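You operate a simulated robot arm through the tools that you are given. There is no shell and no other tool. Be economical: measure what you need, move in short steps, check, and stop when the job is done.

The job below is to be done with a simulated two-armed robot. You get a single attempt, and the scene is never put back.

TASK
Pick up the carton marked "rings" from the top of the wood-topped bench with one hand, pass it to the other hand and put it on the green bay of the blue cart. Set down upright: carton.

It is judged by the outcome, as a careful person would: the job done as asked, and still so three seconds after it is handed in. It fails if anything else is knocked over, pushed out of place, dropped, spilled or broken.

THE ROBOT
Two 7-joint arms with two-finger parallel grippers on one trunk, on a base that drives. Base frame: it is fixed to the floor where the robot stands at the start and does not move with it; the origin is under the middle of the robot, x ahead of it, y to its left, z up; the surface under the hand at the start is at about z = 860. Units: mm, rad, N and s.
The left shoulder is at the start at [70, 134, 1201], the right one opposite. With the tool pointing down near the work surface each hand reaches from about 100 to 640 mm from the robot's upright axis, wherever it stands, measured 20 degrees to its own side. Places, roughly: green bay of the blue cart (31x24 cm) [1840, 1160, 860]. Payload 1.57 kg a hand.
Tool frame (each hand has its own): the origin (TCP) lies between the finger pads and is the grasp point; the fingertips stand 30 mm ahead of it; z points along the fingers, y is the line along which they close. The gripper opens to 80 mm. The fingers are 17 mm wide and 12 mm thick; the gripper's body (40 by 82 mm) begins 80 mm behind the TCP.
Orientation is told as [roll, pitch, yaw] about the base's x, y, z axes, in that order, counted from this pose: with the fingers straight down and closing along the base's y, the tool's x points along the base's -x, its y along +y and its z along -z.

THE INTERFACE
- The arms move only by the tool drive_tool. It takes "left_moves", "right_moves" or both (then of equal length, played together; a hand with none holds still); each is a list of rows, each a list of 7 numbers: the finger opening in mm, from 0 to 80, then the shift along the tool's x, y, z in mm, then the turn, a rotation vector about the tool's x, y, z in rad. In form: [[grip, dx, dy, dz, wx, wy, wz], ...]. A call has 1 to 20 rows; each row shifts and turns the commanded pose from where the row before left it, along the tool's axes as they then stand. A row lasts 0.2 s, in which the tool goes at most 50 mm and 0.15 rad; a call with a longer step from one row to the next is refused whole, and so is a gripper value outside its range. A pose out of reach is approached as far as the arm can. The call stops where the force on the tool passes 40 N (or 10 N more than at its start, if that is more) or the arm is blocked; 0.2 s more then pass. Each finger travels about 153 mm/s and halts on what it meets, pressing with about 43 N; the grip force reading is that of the motor and also rises with nothing between the fingers. The clock runs only during rows and for 0.2 s after the last one: add rows that do not move to give the fingers time. The reply holds the time, the measured pose of the TCP, the force on the tool along the base axes, the opening and the grip force, in the units named above and with some noise, with the torque about the TCP (base axes, N m) and any sound that the robot's microphone picked up.
- Cameras (640 x 400 px; columns grow to the right, rows downward): "scene" is now at [132.5, -0.9, 1415.4]; the picture's right is [-0.03, -1.00, 0.00], its down [-0.72, 0.02, -0.70] and it looks along [0.70, -0.02, -0.72] (base axes); focal length 252 px, centre (320, 200). "left" rides on the left gripper at [72, 7, -122] in its tool frame; the picture's right is [-0.09, 1.00, 0.00], its down [-0.84, -0.08, -0.54] and it looks along [-0.54, -0.05, 0.84] (tool axes); focal length 238 px, centre (320, 200). "right" rides on the right gripper at [72, -7, -122] in its tool frame; the picture's right is [0.09, 1.00, 0.00], its down [-0.84, 0.08, -0.54] and it looks along [-0.54, 0.05, 0.84] (tool axes); focal length 238 px, centre (320, 200). There is no depth. A picture from a camera that has moved, and an enlarged one, comes with that camera's place and axes in the base frame and with its lens.
- capture(camera): a new picture of that camera. The clock stands still meanwhile.
- slide_trunk(by): slides the trunk up (or, below 0, down) by that many mm; the arms and the scene camera ride with it, the base frame stays. It gives what a move gives, with no picture.
- base_move(legs): drives the robot by 1 to 6 legs, each [ahead, left, turn to the left] in mm, mm and rad, along the robot's own axes; the way and the turn of a leg run together, so that a leg with both is an arc; at most 1500 mm and 3.142 rad a leg. The arms and the cameras ride along, it lands a little off, and it stops where it bumps. It gives what a move gives.
- aim_head(pan, tilt): turns the head with the scene camera to pan (to the left, within 1.501 rad either way) and tilt (down, from -0.506 to 1.204), counted from straight ahead of the robot. It gives what a move gives.
- enlarge(camera, box): a new picture of the part [left, top, right, bottom] of that camera's present view, enlarged. The clock stands still meanwhile.
- job_done(): hands the job in; it is judged then, once.

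Work in short steps. Places have to be worked out from the pictures, the camera data and where the tool is seen: move nearer, look again, correct. Check each grasp and each placing, and mend what went wrong. You have 120 turns and 88 pictures in all, those below and enlarged ones among them. Open the grippers and draw the arms clear of the work before you hand the job in, unless the task says otherwise; then end with one line.

The tools are called after "Emit:" as name(argument=value, ...) on one line, values as JSON. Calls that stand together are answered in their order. drive_tool: Moves the arms, as the interface text tells. Its arguments: {"type":"object","properties":{"left_moves":{"type":"array"},"right_moves":{"type":"array"}},"required":[]} The other tools are called the same way: slide_trunk (by) slides the trunk up or down; base_move (legs) drives the base; aim_head (pan, tilt) turns the head that bears the scene camera; capture (camera) takes a picture; enlarge (camera, box) takes an enlarged picture of a part of a camera's view; job_done () hands the job in.

At the start:

```text
time: 0.0
left_position: [461.3, 200.8, 1154.8]
left_tcp_rot: [0.0, 0.003, 0.001]
left_contact_force: [0.1, 0.4, -0.8]
left_ft_torque: [-0.01, 0.04, 0.0]
left_grip_width: 80.1
left_gripper_force: 0.0
right_position: [394.1, -158.9, 1176.9]
right_tcp_rot: [0.0, -0.002, -0.001]
right_contact_force: [-0.2, -0.5, -1.3]
right_ft_torque: [0.02, 0.02, 0.0]
right_grip_width: 80.1
right_gripper_force: 0.1
trunk travel left (down, up): [-775.0, 165.0]
robot x, y, heading: [0.6, -3.9, 0.003]
head pan, tilt: [-0.031, 0.798]
```

scene: 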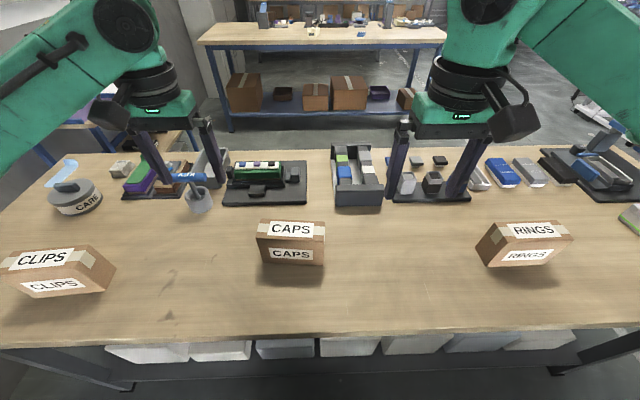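
right: 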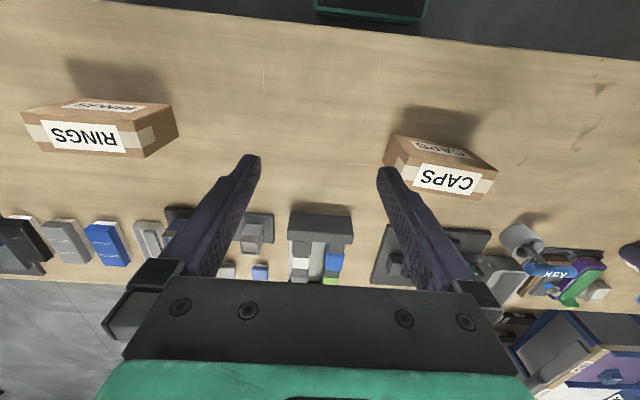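
left: 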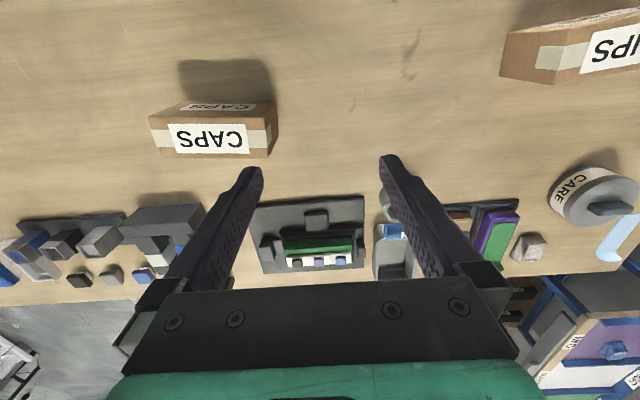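

I'll look closely at the RINGS carton and turn toward the cart for a view of the destination.

Emit:
enlarge(camera="scene", box=[440, 180, 640, 305])

Emit:
enlarge(camera="right", box=[0, 40, 240, 190])

Emit:
aim_head(pan=0.56, tilt=0.3)

Emit:
capture(camera="scene")

```text
3.20 times, centred on (540, 242) of scene
camera zoom: at [132.5, -0.9, 1415.4], right [-0.03, -1.0, 0.0], down [-0.72, 0.02, -0.7], along [0.7, -0.02, -0.72], focal length 806 px, centre (-384, 64)
```

zoom: 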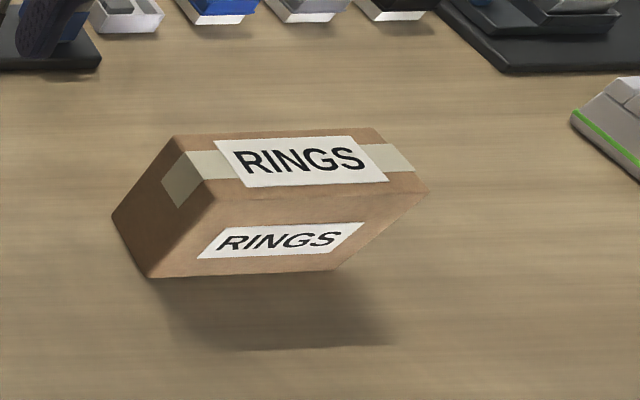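

```text
2.67 times, centred on (120, 115) of right
camera zoom: at [321.8, -164.4, 1299.8], right [-0.09, 1.0, 0.0], down [0.84, 0.08, 0.54], along [0.54, 0.05, -0.84], focal length 636 px, centre (853, 427)
```

zoom: 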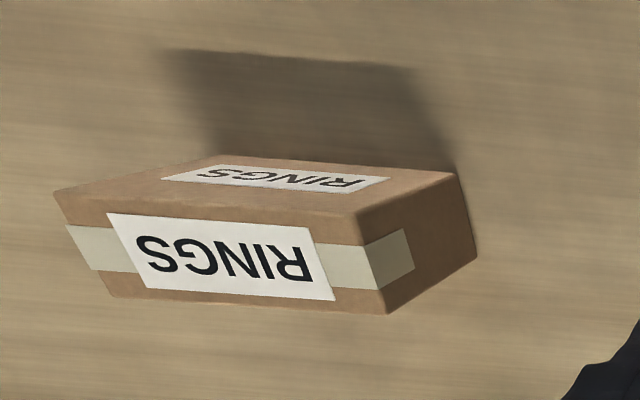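

```text
time: 1.0
left_position: [462.1, 200.6, 1154.9]
left_tcp_rot: [0.0, 0.003, 0.0]
left_contact_force: [0.2, 0.5, -0.3]
left_ft_torque: [0.01, 0.0, 0.01]
left_grip_width: 80.0
left_gripper_force: 0.2
right_position: [392.5, -158.5, 1177.0]
right_tcp_rot: [0.0, 0.0, 0.0]
right_contact_force: [-0.3, -1.1, 0.1]
right_ft_torque: [-0.04, -0.02, 0.02]
right_grip_width: 79.8
right_gripper_force: 0.1
trunk travel left (down, up): [-775.0, 165.0]
robot x, y, heading: [1.4, -1.7, -0.005]
head pan, tilt: [0.56, 0.3]
```

```text
82 pictures are left
camera scene: at [130.9, 51.1, 1459.5], right [0.53, -0.85, 0.0], down [-0.25, -0.16, -0.95], along [0.81, 0.51, -0.3], focal length 252 px, centre (320, 200)
```

scene: 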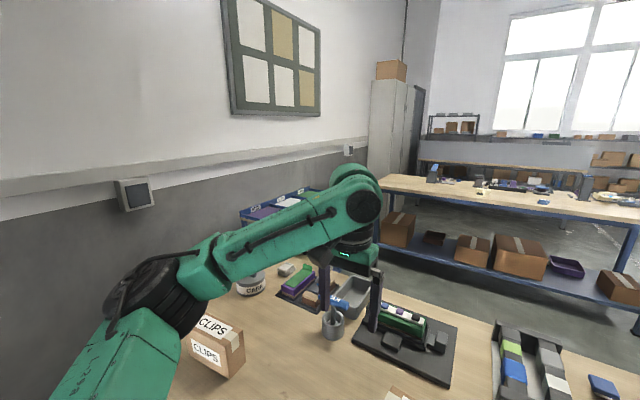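

The carton spans roughly x 433–490, y −559…−415, z 860–962 (57 mm deep, upright). I'll strafe right so the right hand can reach it well, then look again.

Emit:
base_move(legs=[[0, -270, 0]])

Emit:
aim_head(pan=-0.35, tilt=0.85)

Emit:
capture(camera="scene")

Emit:
capture(camera="right")

```text
time: 2.9
left_position: [462.2, -67.5, 1155.6]
left_tcp_rot: [0.0, 0.002, -0.002]
left_contact_force: [0.1, -0.1, 0.3]
left_ft_torque: [-0.04, 0.0, -0.01]
left_grip_width: 79.9
left_gripper_force: 0.1
right_position: [391.7, -427.3, 1178.2]
right_tcp_rot: [-0.002, 0.001, -0.005]
right_contact_force: [0.2, 0.4, 0.8]
right_ft_torque: [-0.01, -0.02, 0.02]
right_grip_width: 80.0
right_gripper_force: 0.0
trunk travel left (down, up): [-775.0, 165.0]
robot x, y, heading: [0.1, -268.6, -0.007]
head pan, tilt: [0.56, 0.3]
```

```text
time: 4.1
left_position: [462.4, -69.1, 1155.1]
left_tcp_rot: [-0.003, 0.002, -0.004]
left_contact_force: [-0.4, 0.5, -1.0]
left_ft_torque: [0.01, -0.03, -0.01]
left_grip_width: 80.3
left_gripper_force: 0.1
right_position: [391.8, -426.1, 1178.3]
right_tcp_rot: [0.0, 0.001, -0.005]
right_contact_force: [-0.8, -0.5, 0.0]
right_ft_torque: [0.02, -0.02, 0.02]
right_grip_width: 79.9
right_gripper_force: 0.0
trunk travel left (down, up): [-775.0, 165.0]
robot x, y, heading: [-3.5, -270.3, -0.001]
head pan, tilt: [-0.351, 0.85]
```

```text
81 pictures are left
camera scene: at [124.6, -293.9, 1411.2], right [-0.35, -0.94, 0.0], down [-0.7, 0.26, -0.66], along [0.62, -0.23, -0.75], focal length 252 px, centre (320, 200)
```

scene: 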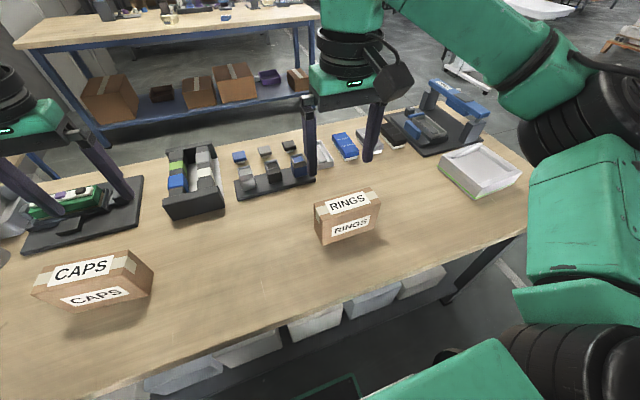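

```text
80 pictures are left
camera right: at [320.5, -434.0, 1299.9], right [-0.09, 1.0, 0.0], down [0.84, 0.07, 0.54], along [0.54, 0.05, -0.84], focal length 238 px, centre (320, 200)
```

right: 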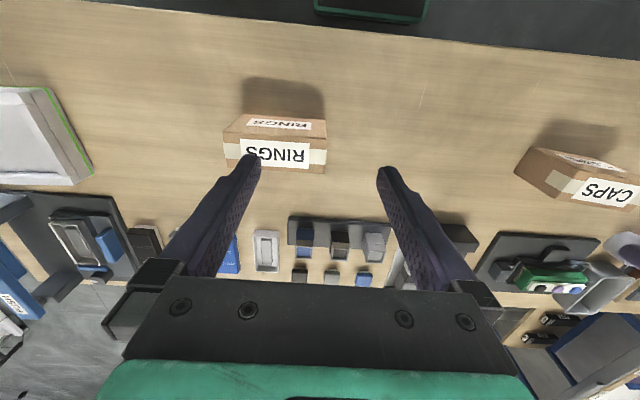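

The pictures agree: top face x≈433–490, y≈−555…−410, z≈962, aligned with the axes. I'll turn the right hand so it closes along x and tilt it about 30° (coming from the right), leaving room for the left hand later, above the right part of the carton.

Emit:
drive_tool(right_moves=[[80, -35, -46, 0, 0, 0, -0.1428], [80, 0, 0, 0, 0, 0, -0.1428], [80, 0, 0, 0, 0, 0, -0.1428], [80, 0, 0, 0, 0, 0, -0.1428], [80, 0, 0, 0, 0, 0, -0.1428], [80, 0, 0, 0, 0, 0, -0.1428], [80, 0, 0, 0, 0, 0, -0.1428], [80, 0, 0, 0, 0, 0, -0.1428], [80, 0, 0, 0, 0, 0, -0.1428], [80, 0, 0, 0, 0, 0, -0.1428], [80, 0, 0, 0, 0, 0, -0.1428], [80, 0, 0, 0, 0, -0.131, 0], [80, 0, 0, 0, 0, -0.131, 0], [80, 0, 0, 0, 0, -0.131, 0], [80, 0, 0, 0, 0, -0.131, 0]])

Emit:
capture(camera="scene")

Emit:
capture(camera="right")

```text
refused: row 1 steps farther than a row can; nothing moved
```

```text
79 pictures are left
camera scene: at [124.6, -293.9, 1411.2], right [-0.35, -0.94, 0.0], down [-0.7, 0.26, -0.66], along [0.62, -0.23, -0.75], focal length 252 px, centre (320, 200)
```

scene: 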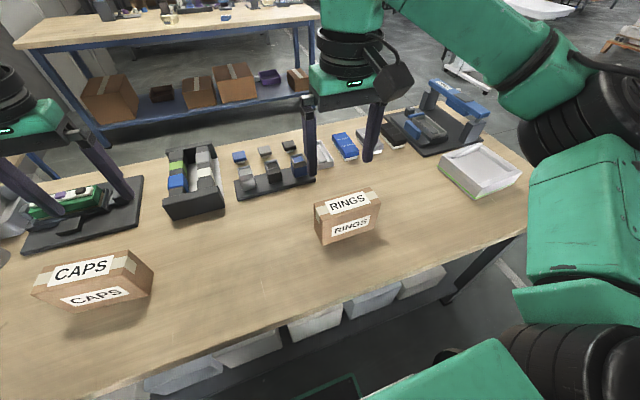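

```text
78 pictures are left
camera right: at [320.5, -434.0, 1299.9], right [-0.09, 1.0, 0.0], down [0.84, 0.07, 0.54], along [0.54, 0.05, -0.84], focal length 238 px, centre (320, 200)
```

right: 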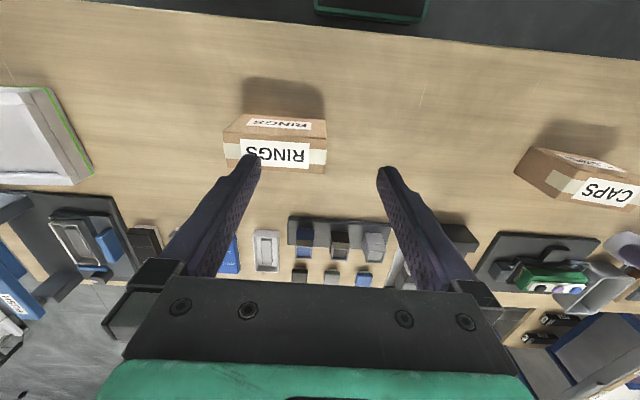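

The first row was 58 mm, over the limit; I'll split it into two rows.

Emit:
drive_tool(right_moves=[[80, -35, -31, 0, 0, 0, 0], [80, -35, -31, 0, 0, 0, 0], [80, 0, -31, 0, 0, 0, -0.1428], [80, 0, 0, 0, 0, 0, -0.1428], [80, 0, 0, 0, 0, 0, -0.1428], [80, 0, 0, 0, 0, 0, -0.1428], [80, 0, 0, 0, 0, 0, -0.1428], [80, 0, 0, 0, 0, 0, -0.1428], [80, 0, 0, 0, 0, 0, -0.1428], [80, 0, 0, 0, 0, 0, -0.1428], [80, 0, 0, 0, 0, 0, -0.1428], [80, 0, 0, 0, 0, 0, -0.1428], [80, 0, 0, 0, 0, 0, -0.1428], [80, 0, 0, 0, 0, -0.131, 0], [80, 0, 0, 0, 0, -0.131, 0], [80, 0, 0, 0, 0, -0.131, 0], [80, 0, 0, 0, 0, -0.131, 0]])

```text
time: 7.7
left_position: [460.9, -70.5, 1154.6]
left_tcp_rot: [-0.001, 0.002, -0.003]
left_contact_force: [0.3, -0.2, 0.6]
left_ft_torque: [-0.01, -0.02, -0.03]
left_grip_width: 80.1
left_gripper_force: 0.0
right_position: [209.8, -319.1, 1153.1]
right_tcp_rot: [0.0, -0.525, 1.563]
right_contact_force: [-0.6, 0.4, -0.2]
right_ft_torque: [0.02, -0.02, -0.02]
right_grip_width: 79.8
right_gripper_force: 0.0
right hand out of reach, approached as far as the arm can: row 4, 5, 6, 7, 8, 9, 10, 11, 12, 13, 14, 15, 16, 17
trunk travel left (down, up): [-775.0, 165.0]
robot x, y, heading: [-1.6, -271.2, -0.007]
head pan, tilt: [-0.351, 0.85]
```

The hand was drawn back to [210,−319,1153] because the arm can't hold that pose so high and far. I'll approach the same spot lower, around z 1060.

Emit:
drive_tool(right_moves=[[80, 23, 0, 40, 0, 0, 0], [80, 23, 0, 40, 0, 0, 0], [80, 27.5, -31.5, -12, 0, 0, 0], [80, 27.5, -31.5, -12, 0, 0, 0], [80, 27.5, -31.5, -12, 0, 0, 0], [80, 27.5, -31.5, -12, 0, 0, 0]])

Emit:
capture(camera="scene")

```text
time: 9.1
left_position: [461.9, -69.6, 1155.2]
left_tcp_rot: [0.001, 0.002, -0.004]
left_contact_force: [0.0, -0.4, -0.5]
left_ft_torque: [-0.01, -0.01, 0.01]
left_grip_width: 79.9
left_gripper_force: 0.1
right_position: [199.5, -346.8, 1173.1]
right_tcp_rot: [-0.001, -0.524, 1.566]
right_contact_force: [0.1, 0.0, 0.0]
right_ft_torque: [0.02, 0.05, 0.0]
right_grip_width: 79.9
right_gripper_force: 0.1
right hand out of reach, approached as far as the arm can: row 1, 2, 3, 4, 5, 6
trunk travel left (down, up): [-775.0, 165.0]
robot x, y, heading: [-1.4, -269.1, -0.009]
head pan, tilt: [-0.351, 0.85]
```

```text
77 pictures are left
camera scene: at [124.4, -294.2, 1411.2], right [-0.35, -0.94, 0.0], down [-0.7, 0.26, -0.66], along [0.62, -0.23, -0.75], focal length 252 px, centre (320, 200)
```

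scene: 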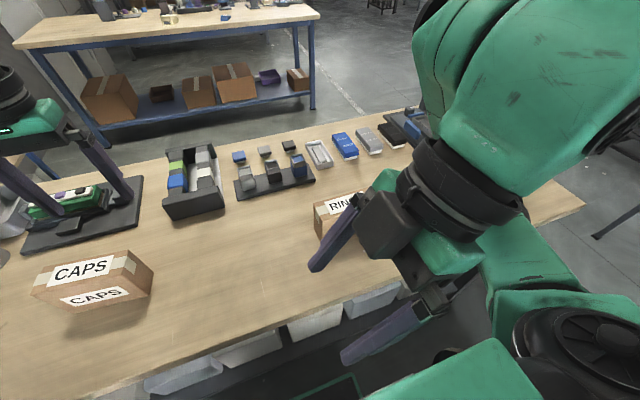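

I need to know whether the commanded pose is kept beyond reach; a null row will tell.

Emit:
drive_tool(right_moves=[[80, 0, 0, 0, 0, 0, 0]])

```text
time: 9.5
left_position: [461.7, -68.8, 1155.6]
left_tcp_rot: [-0.001, 0.002, -0.003]
left_contact_force: [-0.5, -0.3, 0.2]
left_ft_torque: [0.01, 0.0, 0.02]
left_grip_width: 80.1
left_gripper_force: 0.0
right_position: [200.2, -347.9, 1171.8]
right_tcp_rot: [0.002, -0.525, 1.564]
right_contact_force: [0.2, 0.6, 0.3]
right_ft_torque: [0.02, -0.03, 0.0]
right_grip_width: 79.9
right_gripper_force: 0.0
trunk travel left (down, up): [-775.0, 165.0]
robot x, y, heading: [-1.7, -267.5, -0.005]
head pan, tilt: [-0.351, 0.85]
```

Commands restart from the measured pose. The arm seems stuck at a joint limit, so I'll undo the tilt and yaw here and return to the front at a lower height.

Emit:
drive_tool(right_moves=[[80, 0, 0, 0, 0, 0.131, 0], [80, 0, 0, 0, 0, 0.131, 0], [80, 0, 0, 0, 0, 0.131, 0], [80, 0, 0, 0, 0, 0.131, 0], [80, 0, 0, 0, 0, 0, 0.1424], [80, 0, 0, 0, 0, 0, 0.1424], [80, 0, 0, 0, 0, 0, 0.1424], [80, 0, 0, 0, 0, 0, 0.1424], [80, 0, 0, 0, 0, 0, 0.1424], [80, 0, 0, 0, 0, 0, 0.1424], [80, 0, 0, 0, 0, 0, 0.1424], [80, 0, 0, 0, 0, 0, 0.1424], [80, 0, 0, 0, 0, 0, 0.1424], [80, 0, 0, 0, 0, 0, 0.1424], [80, 0, 0, 0, 0, 0, 0.1424], [80, -45, -15, 0, 0, 0, 0], [80, -45, -15, 0, 0, 0, 0], [80, -45, -15, 0, 0, 0, 0], [80, -45, -15, 0, 0, 0, 0]])

```text
time: 13.5
left_position: [461.9, -70.9, 1154.7]
left_tcp_rot: [0.0, 0.004, -0.003]
left_contact_force: [0.9, -0.6, 0.7]
left_ft_torque: [0.03, 0.03, -0.01]
left_grip_width: 79.9
left_gripper_force: 0.1
right_position: [384.7, -411.5, 1171.7]
right_tcp_rot: [0.002, 0.002, -0.002]
right_contact_force: [-0.4, -0.3, -0.8]
right_ft_torque: [0.03, 0.01, -0.03]
right_grip_width: 79.9
right_gripper_force: 0.0
trunk travel left (down, up): [-775.0, 165.0]
robot x, y, heading: [0.8, -267.9, -0.002]
head pan, tilt: [-0.351, 0.85]
```

Back at the start posture. Now lower to z≈1080 first and yaw +90° there without tilting.

Emit:
drive_tool(right_moves=[[80, 0, 0, 45, 0, 0, 0], [80, 0, 0, 45, 0, 0, 0], [80, 0, 0, 0, 0, 0, -0.1428], [80, 0, 0, 0, 0, 0, -0.1428], [80, 0, 0, 0, 0, 0, -0.1428], [80, 0, 0, 0, 0, 0, -0.1428], [80, 0, 0, 0, 0, 0, -0.1428], [80, 0, 0, 0, 0, 0, -0.1428], [80, 0, 0, 0, 0, 0, -0.1428], [80, 0, 0, 0, 0, 0, -0.1428], [80, 0, 0, 0, 0, 0, -0.1428], [80, 0, 0, 0, 0, 0, -0.1428], [80, 0, 0, 0, 0, 0, -0.1428]])

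```text
time: 16.3
left_position: [462.3, -69.1, 1155.4]
left_tcp_rot: [0.001, 0.002, -0.005]
left_contact_force: [0.3, 0.1, -0.5]
left_ft_torque: [-0.05, 0.0, -0.02]
left_grip_width: 80.1
left_gripper_force: 0.1
right_position: [377.0, -400.5, 1082.2]
right_tcp_rot: [-0.003, 0.001, 0.847]
right_contact_force: [0.1, -0.4, -0.7]
right_ft_torque: [0.01, 0.02, 0.03]
right_grip_width: 79.9
right_gripper_force: 0.0
right hand out of reach, approached as far as the arm can: row 9, 10, 11, 12, 13
trunk travel left (down, up): [-775.0, 165.0]
robot x, y, heading: [-0.3, -266.2, 0.0]
head pan, tilt: [-0.351, 0.85]
```

Yaw stops at about +0.85, a wrist limit in this direction. I'll test the other way, to −90°.

Emit:
drive_tool(right_moves=[[80, 0, 0, 0, 0, 0, 0.1422], [80, 0, 0, 0, 0, 0, 0.1422], [80, 0, 0, 0, 0, 0, 0.1422], [80, 0, 0, 0, 0, 0, 0.1422], [80, 0, 0, 0, 0, 0, 0.1422], [80, 0, 0, 0, 0, 0, 0.1422], [80, 0, 0, 0, 0, 0, 0.1422], [80, 0, 0, 0, 0, 0, 0.1422], [80, 0, 0, 0, 0, 0, 0.1422], [80, 0, 0, 0, 0, 0, 0.1422], [80, 0, 0, 0, 0, 0, 0.1422], [80, 0, 0, 0, 0, 0, 0.1422], [80, 0, 0, 0, 0, 0, 0.1422], [80, 0, 0, 0, 0, 0, 0.1422], [80, 0, 0, 0, 0, 0, 0.1422], [80, 0, 0, 0, 0, 0, 0.1422], [80, 0, 0, 0, 0, 0, 0.1422]])

Emit:
capture(camera="scene")

```text
time: 19.9
left_position: [461.7, -69.6, 1154.6]
left_tcp_rot: [0.0, 0.002, -0.003]
left_contact_force: [-0.6, -0.6, 0.4]
left_ft_torque: [-0.01, 0.01, -0.04]
left_grip_width: 80.1
left_gripper_force: 0.0
right_position: [376.6, -399.9, 1083.3]
right_tcp_rot: [0.002, -0.002, -1.576]
right_contact_force: [0.5, -0.3, 0.2]
right_ft_torque: [0.0, 0.0, -0.01]
right_grip_width: 80.0
right_gripper_force: 0.1
trunk travel left (down, up): [-775.0, 165.0]
robot x, y, heading: [-3.3, -271.2, -0.008]
head pan, tilt: [-0.351, 0.85]
```

```text
76 pictures are left
camera scene: at [124.5, -294.1, 1411.2], right [-0.35, -0.94, 0.0], down [-0.7, 0.26, -0.66], along [0.62, -0.23, -0.75], focal length 252 px, centre (320, 200)
```

scene: 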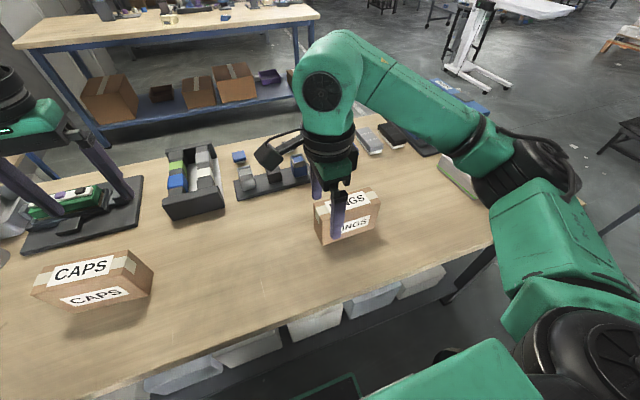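

Yaw −90° works, mirrored for the left arm as +90°. Both cameras would face inward, so I'll tilt 40°; move over the right part of the carton and tilt.

Emit:
drive_tool(right_moves=[[80, -30, 22, 6, 0, 0, 0], [80, -30, 21, 6, 0, 0, 0], [80, -30, 21, 6, 0, 0, 0], [80, -28, 21, 5, 0, 0, 0], [80, 0, 0, 0, 0, 0.14, 0], [80, 0, 0, 0, 0, 0.14, 0], [80, 0, 0, 0, 0, 0.14, 0], [80, 0, 0, 0, 0, 0.14, 0], [80, 0, 0, 0, 0, 0.14, 0]])

Emit:
capture(camera="right")

Emit:
capture(camera="scene")

```text
time: 21.9
left_position: [461.6, -70.5, 1155.4]
left_tcp_rot: [0.0, 0.002, -0.003]
left_contact_force: [0.0, -0.3, 1.0]
left_ft_torque: [-0.02, -0.01, 0.0]
left_grip_width: 80.0
left_gripper_force: 0.0
right_position: [462.3, -519.3, 1059.5]
right_tcp_rot: [0.001, 0.7, -1.571]
right_contact_force: [0.7, -0.1, -0.2]
right_ft_torque: [0.0, 0.03, -0.01]
right_grip_width: 80.0
right_gripper_force: 0.0
trunk travel left (down, up): [-775.0, 165.0]
robot x, y, heading: [-0.9, -267.9, -0.005]
head pan, tilt: [-0.351, 0.85]
```

```text
75 pictures are left
camera right: at [456.3, -542.3, 1199.5], right [1.0, 0.07, 0.06], down [0.08, -0.99, -0.12], along [0.05, 0.13, -0.99], focal length 238 px, centre (320, 200)
```

right: 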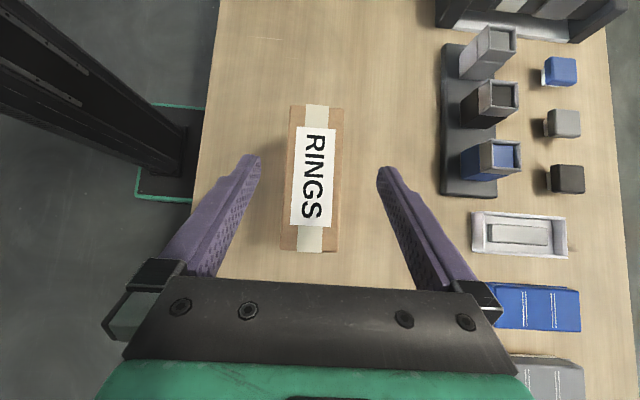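

```text
74 pictures are left
camera scene: at [124.5, -295.0, 1411.2], right [-0.35, -0.94, 0.0], down [-0.7, 0.26, -0.66], along [0.62, -0.23, -0.75], focal length 252 px, centre (320, 200)
```

scene: 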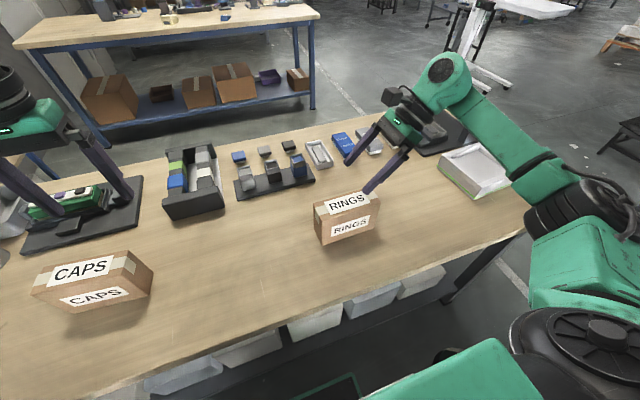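

Good overhead view. Enlarge it to get the carton's corners precisely.

Emit:
enlarge(camera="right", box=[240, 90, 400, 270])

```text
2.22 times, centred on (320, 180) of right
camera zoom: at [456.3, -542.3, 1199.5], right [1.0, 0.07, 0.06], down [0.08, -0.99, -0.12], along [0.05, 0.13, -0.99], focal length 530 px, centre (320, 244)
```

zoom: 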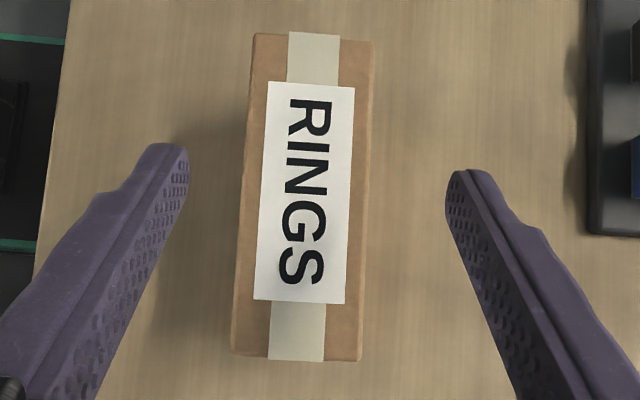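

Carton centre ≈ [460, −487], 57 mm wide along x. I'll descend straight down (135 mm) astride its right half.

Emit:
drive_tool(right_moves=[[80, -21.6, -1, 25.6, 0, 0, 0], [80, -21.6, -1, 25.6, 0, 0, 0], [80, -21.6, 0, 25.6, 0, 0, 0], [80, -21.6, 0, 25.6, 0, 0, 0]])

Emit:
capture(camera="right")

Emit:
capture(camera="scene")

```text
time: 22.9
left_position: [461.4, -70.1, 1155.2]
left_tcp_rot: [0.0, 0.002, -0.003]
left_contact_force: [-0.3, -0.1, 0.5]
left_ft_torque: [-0.03, 0.0, 0.01]
left_grip_width: 79.9
left_gripper_force: 0.1
right_position: [461.2, -522.8, 926.1]
right_tcp_rot: [0.002, 0.697, -1.571]
right_contact_force: [0.5, 0.7, -0.4]
right_ft_torque: [-0.03, -0.03, 0.05]
right_grip_width: 79.9
right_gripper_force: 0.1
trunk travel left (down, up): [-775.0, 165.0]
robot x, y, heading: [1.6, -269.0, -0.008]
head pan, tilt: [-0.351, 0.85]
```

```text
72 pictures are left
camera right: at [455.5, -544.3, 1066.2], right [1.0, 0.07, 0.06], down [0.08, -0.99, -0.12], along [0.05, 0.13, -0.99], focal length 238 px, centre (320, 200)
```

right: 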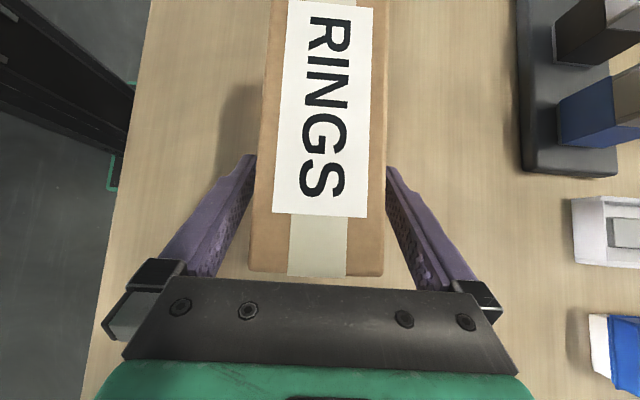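

```text
71 pictures are left
camera scene: at [124.8, -294.7, 1411.2], right [-0.35, -0.94, 0.0], down [-0.7, 0.26, -0.66], along [0.62, -0.23, -0.75], focal length 252 px, centre (320, 200)
```

scene: 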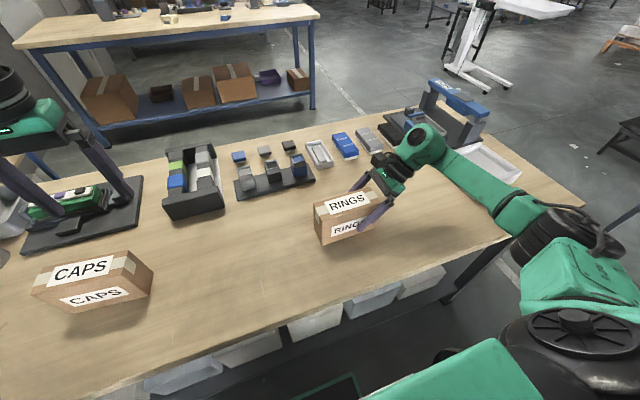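

Fingers straddle the carton symmetrically. Close the grip and wait.

Emit:
drive_tool(right_moves=[[60, 0, 0, 0, 0, 0, 0], [50, 0, 0, 0, 0, 0, 0], [40, 0, 0, 0, 0, 0, 0], [40, 0, 0, 0, 0, 0, 0]])

```text
time: 23.9
left_position: [461.7, -71.2, 1155.3]
left_tcp_rot: [0.001, 0.001, -0.004]
left_contact_force: [-0.1, -0.5, -0.5]
left_ft_torque: [-0.01, 0.04, -0.02]
left_grip_width: 79.8
left_gripper_force: 0.1
right_position: [461.9, -521.3, 927.3]
right_tcp_rot: [0.002, 0.697, -1.569]
right_contact_force: [-0.5, 0.7, 0.7]
right_ft_torque: [-0.08, 0.07, -0.01]
right_grip_width: 58.1
right_gripper_force: 42.7
trunk travel left (down, up): [-775.0, 165.0]
robot x, y, heading: [-2.2, -269.4, -0.006]
head pan, tilt: [-0.351, 0.85]
```

Held at 58 mm with 43 N. Lift about 110 mm straight up.

Emit:
drive_tool(right_moves=[[40, 6.4, 0, -7.7, 0, 0, 0], [40, 12.8, 0, -15.3, 0, 0, 0], [40, 12.8, 0, -15.3, 0, 0, 0], [40, 12.8, 0, -15.3, 0, 0, 0], [40, 12.8, 0, -15.3, 0, 0, 0], [40, 12.8, 0, -15.3, 0, 0, 0]])

Emit:
capture(camera="scene")

Emit:
capture(camera="right")

```text
time: 25.3
left_position: [462.4, -69.8, 1155.8]
left_tcp_rot: [0.0, 0.001, -0.003]
left_contact_force: [0.0, -0.2, 0.2]
left_ft_torque: [0.01, 0.01, 0.03]
left_grip_width: 79.9
left_gripper_force: 0.0
right_position: [460.4, -519.4, 1036.1]
right_tcp_rot: [0.001, 0.696, -1.57]
right_contact_force: [0.1, 0.1, -2.7]
right_ft_torque: [-0.14, -0.02, 0.0]
right_grip_width: 57.6
right_gripper_force: 43.2
trunk travel left (down, up): [-775.0, 165.0]
robot x, y, heading: [-3.7, -266.1, -0.011]
head pan, tilt: [-0.351, 0.85]
```

```text
70 pictures are left
camera scene: at [125.0, -294.3, 1411.1], right [-0.35, -0.94, 0.0], down [-0.7, 0.26, -0.66], along [0.62, -0.23, -0.75], focal length 252 px, centre (320, 200)
```

scene: 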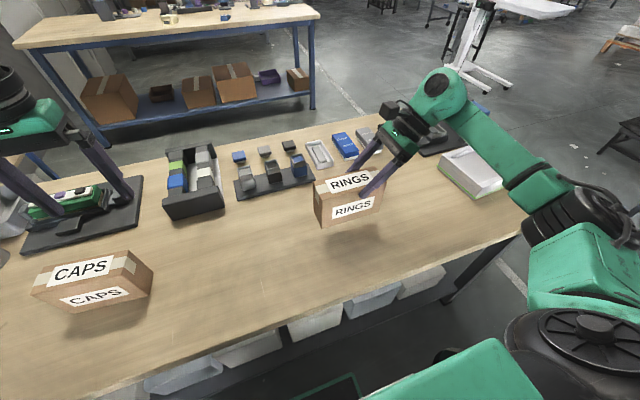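

```text
69 pictures are left
camera right: at [454.8, -541.5, 1176.0], right [1.0, 0.07, 0.06], down [0.08, -0.99, -0.12], along [0.05, 0.12, -0.99], focal length 238 px, centre (320, 200)
```

right: 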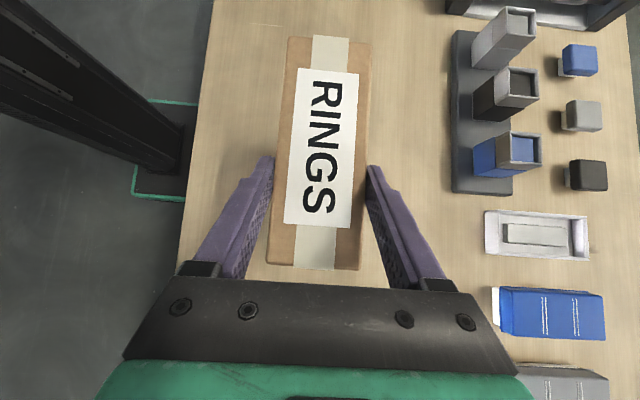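

Carton held level, about 2.7 N. Now turn the left hand to yaw +90° with a mirrored tilt, well clear to the left.

Emit:
drive_tool(left_moves=[[80, 32, 0, 37, 0, 0, 0], [80, 0, 15, 38, 0, 0, 0], [80, 0, 0, 0, 0, 0, -0.1428], [80, 0, 0, 0, 0, 0, -0.1428], [80, 0, 0, 0, 0, 0, -0.1428], [80, 0, 0, 0, 0, 0, -0.1428], [80, 0, 0, 0, 0, 0, -0.1428], [80, 0, 0, 0, 0, 0, -0.1428], [80, 0, 0, 0, 0, 0, -0.1428], [80, 0, 0, 0, 0, 0, -0.1428], [80, 0, 0, 0, 0, 0, -0.1428], [80, 0, 0, 0, 0, 0, -0.1428], [80, 0, 0, 0, 0, 0, -0.1428], [80, 0, 0, 0, 0, 0.14, 0], [80, 0, 0, 0, 0, 0.14, 0], [80, 0, 0, 0, 0, 0.14, 0], [80, 0, 0, 0, 0, 0.14, 0], [80, 0, 0, 0, 0, 0.14, 0]])

Emit:
drive_tool(right_moves=[[40, 15, -3, 10, 0, 0, 0], [40, 30.2, -5, 20, 0, 0, 0], [40, 30.2, -5, 20, 0, 0, 0], [40, 30.2, -5, 20, 0, 0, 0], [40, 30.2, -5, 20, 0, 0, 0], [40, 30.2, -5, 20, 0, 0, 0], [40, 15, -2, 10, 0, 0, 0]])

Emit:
aim_head(pan=0.0, tilt=0.7)

Emit:
capture(camera="scene")

Emit:
capture(camera="left")

```text
time: 29.1
left_position: [429.3, -55.1, 1081.4]
left_tcp_rot: [0.002, 0.703, 1.566]
left_contact_force: [-0.2, 0.1, 0.2]
left_ft_torque: [-0.04, -0.03, -0.03]
left_grip_width: 80.0
left_gripper_force: 0.0
right_position: [460.1, -517.6, 1036.0]
right_tcp_rot: [0.002, 0.696, -1.571]
right_contact_force: [0.1, 0.5, -3.2]
right_ft_torque: [-0.1, -0.01, 0.03]
right_grip_width: 57.6
right_gripper_force: 43.1
trunk travel left (down, up): [-775.0, 165.0]
robot x, y, heading: [0.9, -267.0, -0.01]
head pan, tilt: [-0.351, 0.85]
```

```text
time: 30.7
left_position: [430.4, -54.7, 1078.8]
left_tcp_rot: [0.003, 0.701, 1.57]
left_contact_force: [-0.1, 0.0, 0.1]
left_ft_torque: [-0.03, 0.02, 0.0]
left_grip_width: 80.0
left_gripper_force: 0.1
right_position: [429.9, -300.9, 1061.6]
right_tcp_rot: [0.0, 0.698, -1.573]
right_contact_force: [0.0, 0.4, -2.9]
right_ft_torque: [-0.07, -0.02, 0.03]
right_grip_width: 57.5
right_gripper_force: 43.0
trunk travel left (down, up): [-775.0, 165.0]
robot x, y, heading: [-0.1, -270.5, -0.007]
head pan, tilt: [-0.351, 0.85]
```

```text
time: 31.5
left_position: [430.4, -54.3, 1079.6]
left_tcp_rot: [0.001, 0.699, 1.57]
left_contact_force: [0.4, 0.2, -0.5]
left_ft_torque: [0.0, 0.0, -0.01]
left_grip_width: 80.0
left_gripper_force: 0.0
right_position: [430.5, -302.2, 1060.0]
right_tcp_rot: [0.0, 0.697, -1.571]
right_contact_force: [0.2, -0.5, -4.0]
right_ft_torque: [-0.09, -0.03, -0.01]
right_grip_width: 57.6
right_gripper_force: 43.4
trunk travel left (down, up): [-775.0, 165.0]
robot x, y, heading: [-0.3, -268.4, -0.004]
head pan, tilt: [0.0, 0.7]
```

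```text
68 pictures are left
camera scene: at [136.6, -267.5, 1423.4], right [-0.01, -1.0, 0.0], down [-0.64, 0.0, -0.76], along [0.76, 0.0, -0.64], focal length 252 px, centre (320, 200)
```

scene: 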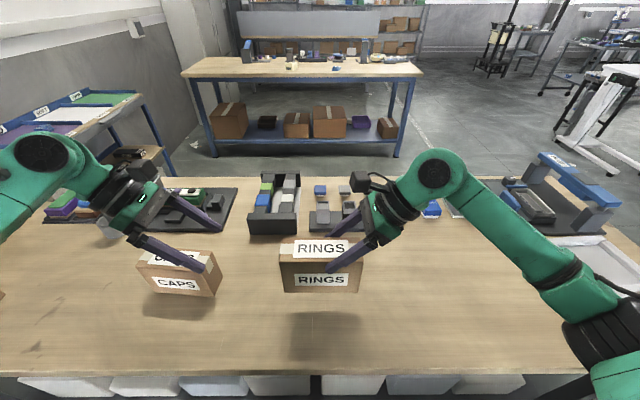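

```text
67 pictures are left
camera left: at [424.4, -32.0, 1219.3], right [-1.0, 0.07, -0.06], down [0.08, 0.99, -0.13], along [0.05, -0.13, -0.99], focal length 238 px, centre (320, 200)
```

left: 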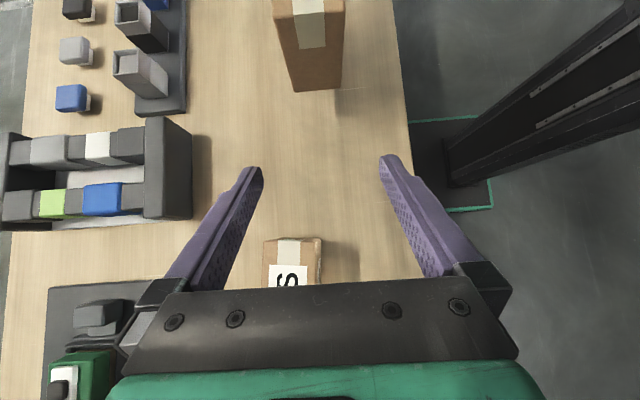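

Both hands face off well; the carton is aligned with the left fingers. Advance the left hand to straddle the carton's left half.

Emit:
drive_tool(left_moves=[[80, 25.4, 0, 26, 0, 0, 0], [80, 25.4, 0, 26, 0, 0, 0], [80, 25.4, 0, 26, 0, 0, 0], [80, 25.4, 0, 26, 0, 0, 0], [80, 25.4, 0, 26, 0, 0, 0]])

Emit:
capture(camera="left")

Emit:
capture(camera="scene")

```text
time: 32.7
left_position: [429.7, -236.5, 1062.5]
left_tcp_rot: [0.002, 0.7, 1.569]
left_contact_force: [-0.6, 0.6, -0.4]
left_ft_torque: [0.02, 0.01, 0.0]
left_grip_width: 80.2
left_gripper_force: 0.0
right_position: [430.6, -303.1, 1060.1]
right_tcp_rot: [-0.002, 0.697, -1.571]
right_contact_force: [-0.4, -0.5, -3.6]
right_ft_torque: [-0.08, 0.0, -0.01]
right_grip_width: 57.4
right_gripper_force: 42.5
trunk travel left (down, up): [-775.0, 165.0]
robot x, y, heading: [-1.2, -268.8, -0.0]
head pan, tilt: [0.0, 0.7]
```

```text
66 pictures are left
camera left: at [423.2, -213.8, 1200.8], right [-1.0, 0.07, -0.06], down [0.08, 0.99, -0.12], along [0.05, -0.13, -0.99], focal length 238 px, centre (320, 200)
```

left: 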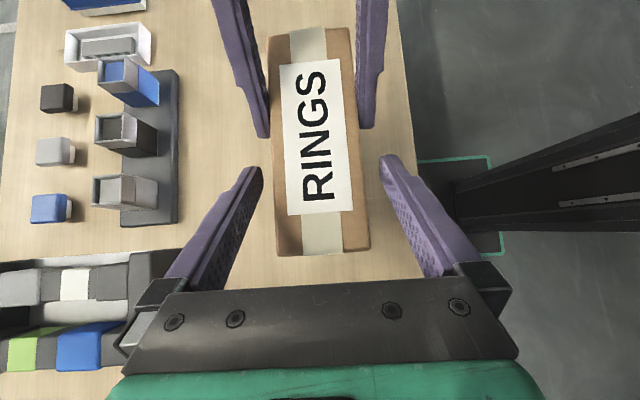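

```text
65 pictures are left
camera scene: at [137.2, -268.9, 1423.4], right [0.0, -1.0, 0.0], down [-0.64, 0.0, -0.76], along [0.76, 0.0, -0.64], focal length 252 px, centre (320, 200)
```

scene: 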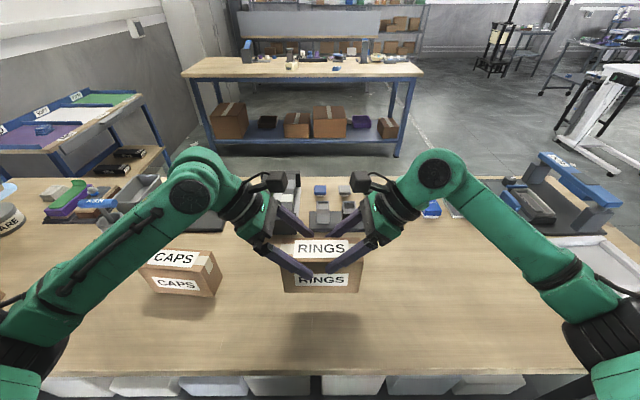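

Left fingers straddle the carton evenly, clear of the right fingers. Close the left grip.

Emit:
drive_tool(left_moves=[[62, 0, 0, 0, 0, 0, 0], [52, 0, 0, 0, 0, 0, 0], [40, 0, 0, 0, 0, 0, 0], [40, 0, 0, 0, 0, 0, 0]], right_moves=[[40, 0, 0, 0, 0, 0, 0], [40, 0, 0, 0, 0, 0, 0], [40, 0, 0, 0, 0, 0, 0], [40, 0, 0, 0, 0, 0, 0]])

```text
time: 33.7
left_position: [429.6, -235.9, 1061.8]
left_tcp_rot: [0.004, 0.701, 1.569]
left_contact_force: [8.5, -5.2, -0.9]
left_ft_torque: [0.25, -0.27, 0.55]
left_grip_width: 57.5
left_gripper_force: 42.5
right_position: [430.3, -302.3, 1060.5]
right_tcp_rot: [-0.001, 0.696, -1.572]
right_contact_force: [-8.1, 5.0, -0.9]
right_ft_torque: [-0.26, 0.23, 0.01]
right_grip_width: 57.3
right_gripper_force: 43.3
trunk travel left (down, up): [-775.0, 165.0]
robot x, y, heading: [-0.1, -268.0, -0.008]
head pan, tilt: [0.0, 0.7]
```

Both hands hold it with only small internal forces. Open the right hand and withdraw it backwards along its fingers.

Emit:
drive_tool(left_moves=[[40, 0, 0, 0, 0, 0, 0], [40, 0, 0, 0, 0, 0, 0], [40, 0, 0, 0, 0, 0, 0]], right_moves=[[70, 0, 0, 0, 0, 0, 0], [80, 0, 0, 0, 0, 0, 0], [80, 0, 0, 0, 0, 0, 0]])

Emit:
drive_tool(right_moves=[[80, 0, 0, -20, 0, 0, 0], [80, 0, 0, -40, 0, 0, 0], [80, -15, 0, -40, 0, 0, 0], [80, -30, 0, -30, 0, 0, 0], [80, -30, 0, -30, 0, 0, 0]])

Emit:
capture(camera="scene")

Emit:
capture(camera="left")

```text
time: 34.5
left_position: [429.3, -235.7, 1060.3]
left_tcp_rot: [0.003, 0.701, 1.569]
left_contact_force: [1.0, 0.0, 0.3]
left_ft_torque: [0.17, -0.03, -0.03]
left_grip_width: 57.5
left_gripper_force: 43.3
right_position: [430.1, -302.1, 1060.6]
right_tcp_rot: [0.004, 0.698, -1.571]
right_contact_force: [0.8, -0.2, 0.4]
right_ft_torque: [0.03, 0.01, 0.02]
right_grip_width: 79.9
right_gripper_force: 0.1
trunk travel left (down, up): [-775.0, 165.0]
robot x, y, heading: [-1.7, -270.9, -0.001]
head pan, tilt: [0.0, 0.7]
```

```text
time: 35.7
left_position: [428.4, -235.8, 1061.9]
left_tcp_rot: [0.001, 0.7, 1.569]
left_contact_force: [0.4, -0.2, 0.0]
left_ft_torque: [0.13, 0.01, -0.02]
left_grip_width: 57.5
left_gripper_force: 42.7
right_position: [431.1, -464.9, 1134.1]
right_tcp_rot: [0.002, 0.697, -1.568]
right_contact_force: [-0.6, -1.2, 0.1]
right_ft_torque: [0.03, 0.02, 0.01]
right_grip_width: 80.1
right_gripper_force: 0.0
trunk travel left (down, up): [-775.0, 165.0]
robot x, y, heading: [-2.7, -266.0, -0.003]
head pan, tilt: [0.0, 0.7]
```

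```text
64 pictures are left
camera scene: at [136.2, -269.0, 1423.4], right [0.0, -1.0, 0.0], down [-0.64, 0.0, -0.76], along [0.76, 0.0, -0.64], focal length 252 px, centre (320, 200)
```

scene: 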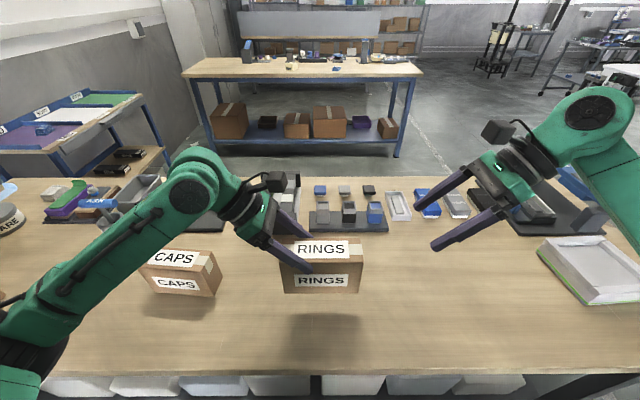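

```text
63 pictures are left
camera left: at [422.4, -213.4, 1200.9], right [-1.0, 0.07, -0.06], down [0.08, 0.99, -0.12], along [0.05, -0.13, -0.99], focal length 238 px, centre (320, 200)
```

left: 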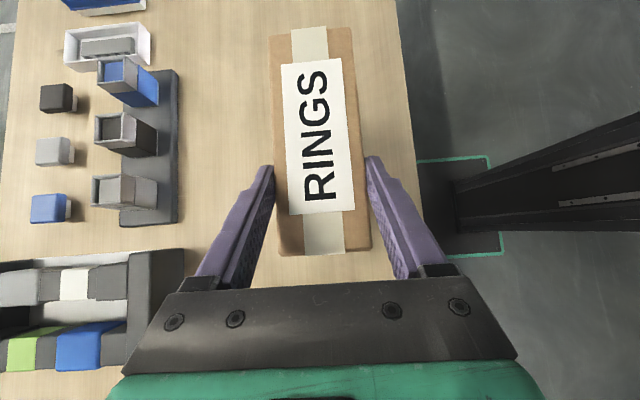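

The pass worked. Now survey the route: look right for the way around the bench's right end.

Emit:
aim_head(pan=-1.2, tilt=0.35)

Emit:
capture(camera="scene")

Emit:
aim_head(pan=1.2, tilt=0.35)

Emit:
capture(camera="scene")

```text
time: 37.1
left_position: [429.7, -235.7, 1061.3]
left_tcp_rot: [0.005, 0.702, 1.568]
left_contact_force: [-0.3, 0.9, 0.8]
left_ft_torque: [0.09, 0.03, -0.02]
left_grip_width: 57.7
left_gripper_force: 42.7
right_position: [432.5, -462.5, 1133.4]
right_tcp_rot: [0.003, 0.696, -1.571]
right_contact_force: [0.3, -0.3, 0.5]
right_ft_torque: [0.0, -0.01, 0.01]
right_grip_width: 80.2
right_gripper_force: 0.1
trunk travel left (down, up): [-775.0, 165.0]
robot x, y, heading: [2.2, -268.5, -0.002]
head pan, tilt: [-1.201, 0.351]
```

```text
62 pictures are left
camera scene: at [85.1, -353.8, 1454.8], right [-0.93, -0.36, 0.0], down [-0.12, 0.32, -0.94], along [0.34, -0.88, -0.34], focal length 252 px, centre (320, 200)
```

scene: 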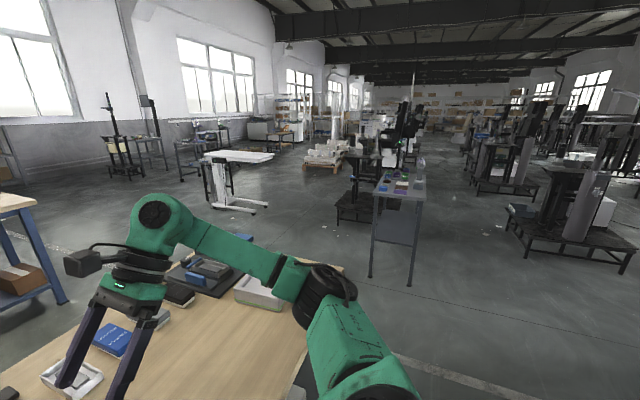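

```text
time: 39.3
left_position: [427.9, -233.3, 1063.0]
left_tcp_rot: [0.002, 0.701, 1.57]
left_contact_force: [0.2, 0.4, 0.6]
left_ft_torque: [0.13, 0.02, -0.04]
left_grip_width: 57.6
left_gripper_force: 43.1
right_position: [432.9, -464.6, 1133.1]
right_tcp_rot: [0.0, 0.695, -1.572]
right_contact_force: [0.0, 0.7, -0.5]
right_ft_torque: [0.01, 0.0, 0.0]
right_grip_width: 80.1
right_gripper_force: 0.0
trunk travel left (down, up): [-775.0, 165.0]
robot x, y, heading: [-0.2, -267.5, -0.009]
head pan, tilt: [1.201, 0.351]
```

```text
61 pictures are left
camera scene: at [85.8, -180.4, 1454.8], right [0.93, -0.37, 0.0], down [-0.13, -0.32, -0.94], along [0.34, 0.87, -0.34], focal length 252 px, centre (320, 200)
```

scene: 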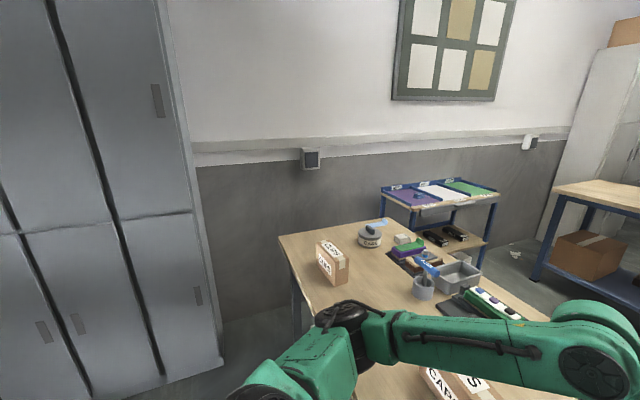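

Map: bench spans x≈285–930, y≈−1100…910; cart top x≈1170–1945, y≈955–1350, green bay at its far end; the aisle behind the bench is reachable around the bench's right end (next table starts at y≈−2330). I'll back off from the bench first and then look.

Emit:
base_move(legs=[[-350, 0, 0]])

Emit:
aim_head(pan=-1.4, tilt=0.5)

Emit:
capture(camera="scene")

```text
time: 41.6
left_position: [80.1, -233.6, 1061.4]
left_tcp_rot: [0.003, 0.699, 1.57]
left_contact_force: [-0.3, -0.9, 0.0]
left_ft_torque: [0.08, -0.02, -0.03]
left_grip_width: 57.5
left_gripper_force: 43.2
right_position: [84.2, -463.0, 1133.0]
right_tcp_rot: [0.002, 0.696, -1.572]
right_contact_force: [-0.4, 0.3, 0.2]
right_ft_torque: [0.02, 0.0, 0.01]
right_grip_width: 80.1
right_gripper_force: 0.1
trunk travel left (down, up): [-775.0, 165.0]
robot x, y, heading: [-350.1, -262.5, 0.0]
head pan, tilt: [1.201, 0.351]
```

```text
time: 43.9
left_position: [79.4, -233.0, 1061.4]
left_tcp_rot: [0.004, 0.701, 1.568]
left_contact_force: [1.0, -0.1, 0.3]
left_ft_torque: [0.12, -0.01, 0.02]
left_grip_width: 57.5
left_gripper_force: 43.2
right_position: [83.8, -461.5, 1132.8]
right_tcp_rot: [0.001, 0.697, -1.569]
right_contact_force: [0.5, -0.1, 0.0]
right_ft_torque: [0.01, 0.0, -0.01]
right_grip_width: 79.8
right_gripper_force: 0.1
trunk travel left (down, up): [-775.0, 165.0]
robot x, y, heading: [-350.6, -263.2, -0.005]
head pan, tilt: [-1.4, 0.499]
```

```text
60 pictures are left
camera scene: at [-282.6, -355.2, 1441.2], right [-0.99, -0.17, 0.0], down [-0.08, 0.47, -0.88], along [0.15, -0.87, -0.48], focal length 252 px, centre (320, 200)
```

scene: 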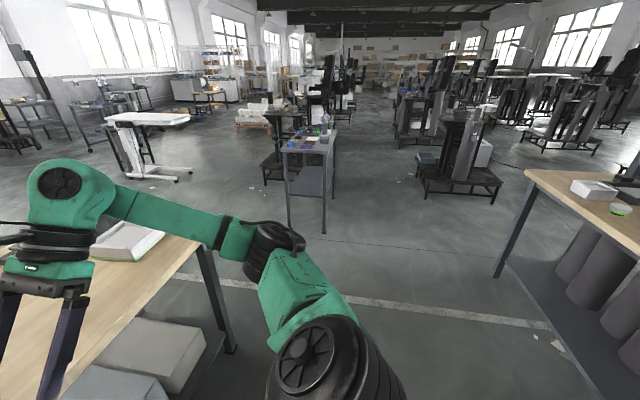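

Route is clear: strafe right to y≈−1690, then forward past the bench end.

Emit:
base_move(legs=[[0, -1425, 0], [900, 0, 0]])

Emit:
aim_head(pan=0.5, tilt=0.3)

Emit:
capture(camera="scene")

```text
time: 55.4
left_position: [962.4, -1706.7, 1061.0]
left_tcp_rot: [0.004, 0.702, 1.527]
left_contact_force: [0.1, -0.2, -0.6]
left_ft_torque: [0.12, -0.02, -0.03]
left_grip_width: 57.6
left_gripper_force: 43.3
right_position: [957.6, -1935.2, 1132.6]
right_tcp_rot: [0.003, 0.696, -1.612]
right_contact_force: [-0.6, 0.1, -0.4]
right_ft_torque: [0.02, 0.01, 0.04]
right_grip_width: 80.2
right_gripper_force: 0.0
trunk travel left (down, up): [-775.0, 165.0]
robot x, y, heading: [530.5, -1721.2, -0.042]
head pan, tilt: [-1.4, 0.499]
```

```text
time: 57.3
left_position: [962.2, -1707.3, 1061.9]
left_tcp_rot: [0.003, 0.699, 1.527]
left_contact_force: [0.2, 0.5, -0.1]
left_ft_torque: [0.11, -0.02, 0.01]
left_grip_width: 57.5
left_gripper_force: 42.8
right_position: [956.5, -1935.9, 1133.5]
right_tcp_rot: [0.001, 0.696, -1.612]
right_contact_force: [-0.4, 0.0, -0.7]
right_ft_torque: [-0.01, 0.02, 0.0]
right_grip_width: 80.1
right_gripper_force: 0.1
trunk travel left (down, up): [-775.0, 165.0]
robot x, y, heading: [534.6, -1720.0, -0.046]
head pan, tilt: [0.499, 0.3]
```

```text
59 pictures are left
camera scene: at [668.5, -1682.3, 1459.5], right [0.44, -0.9, 0.0], down [-0.27, -0.13, -0.96], along [0.86, 0.42, -0.3], focal length 252 px, centre (320, 200)
```

scene: 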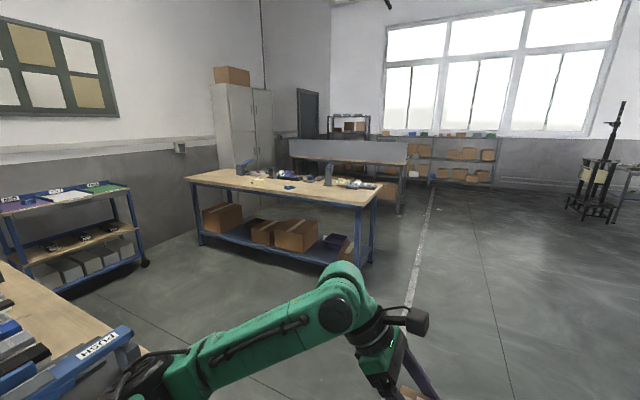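

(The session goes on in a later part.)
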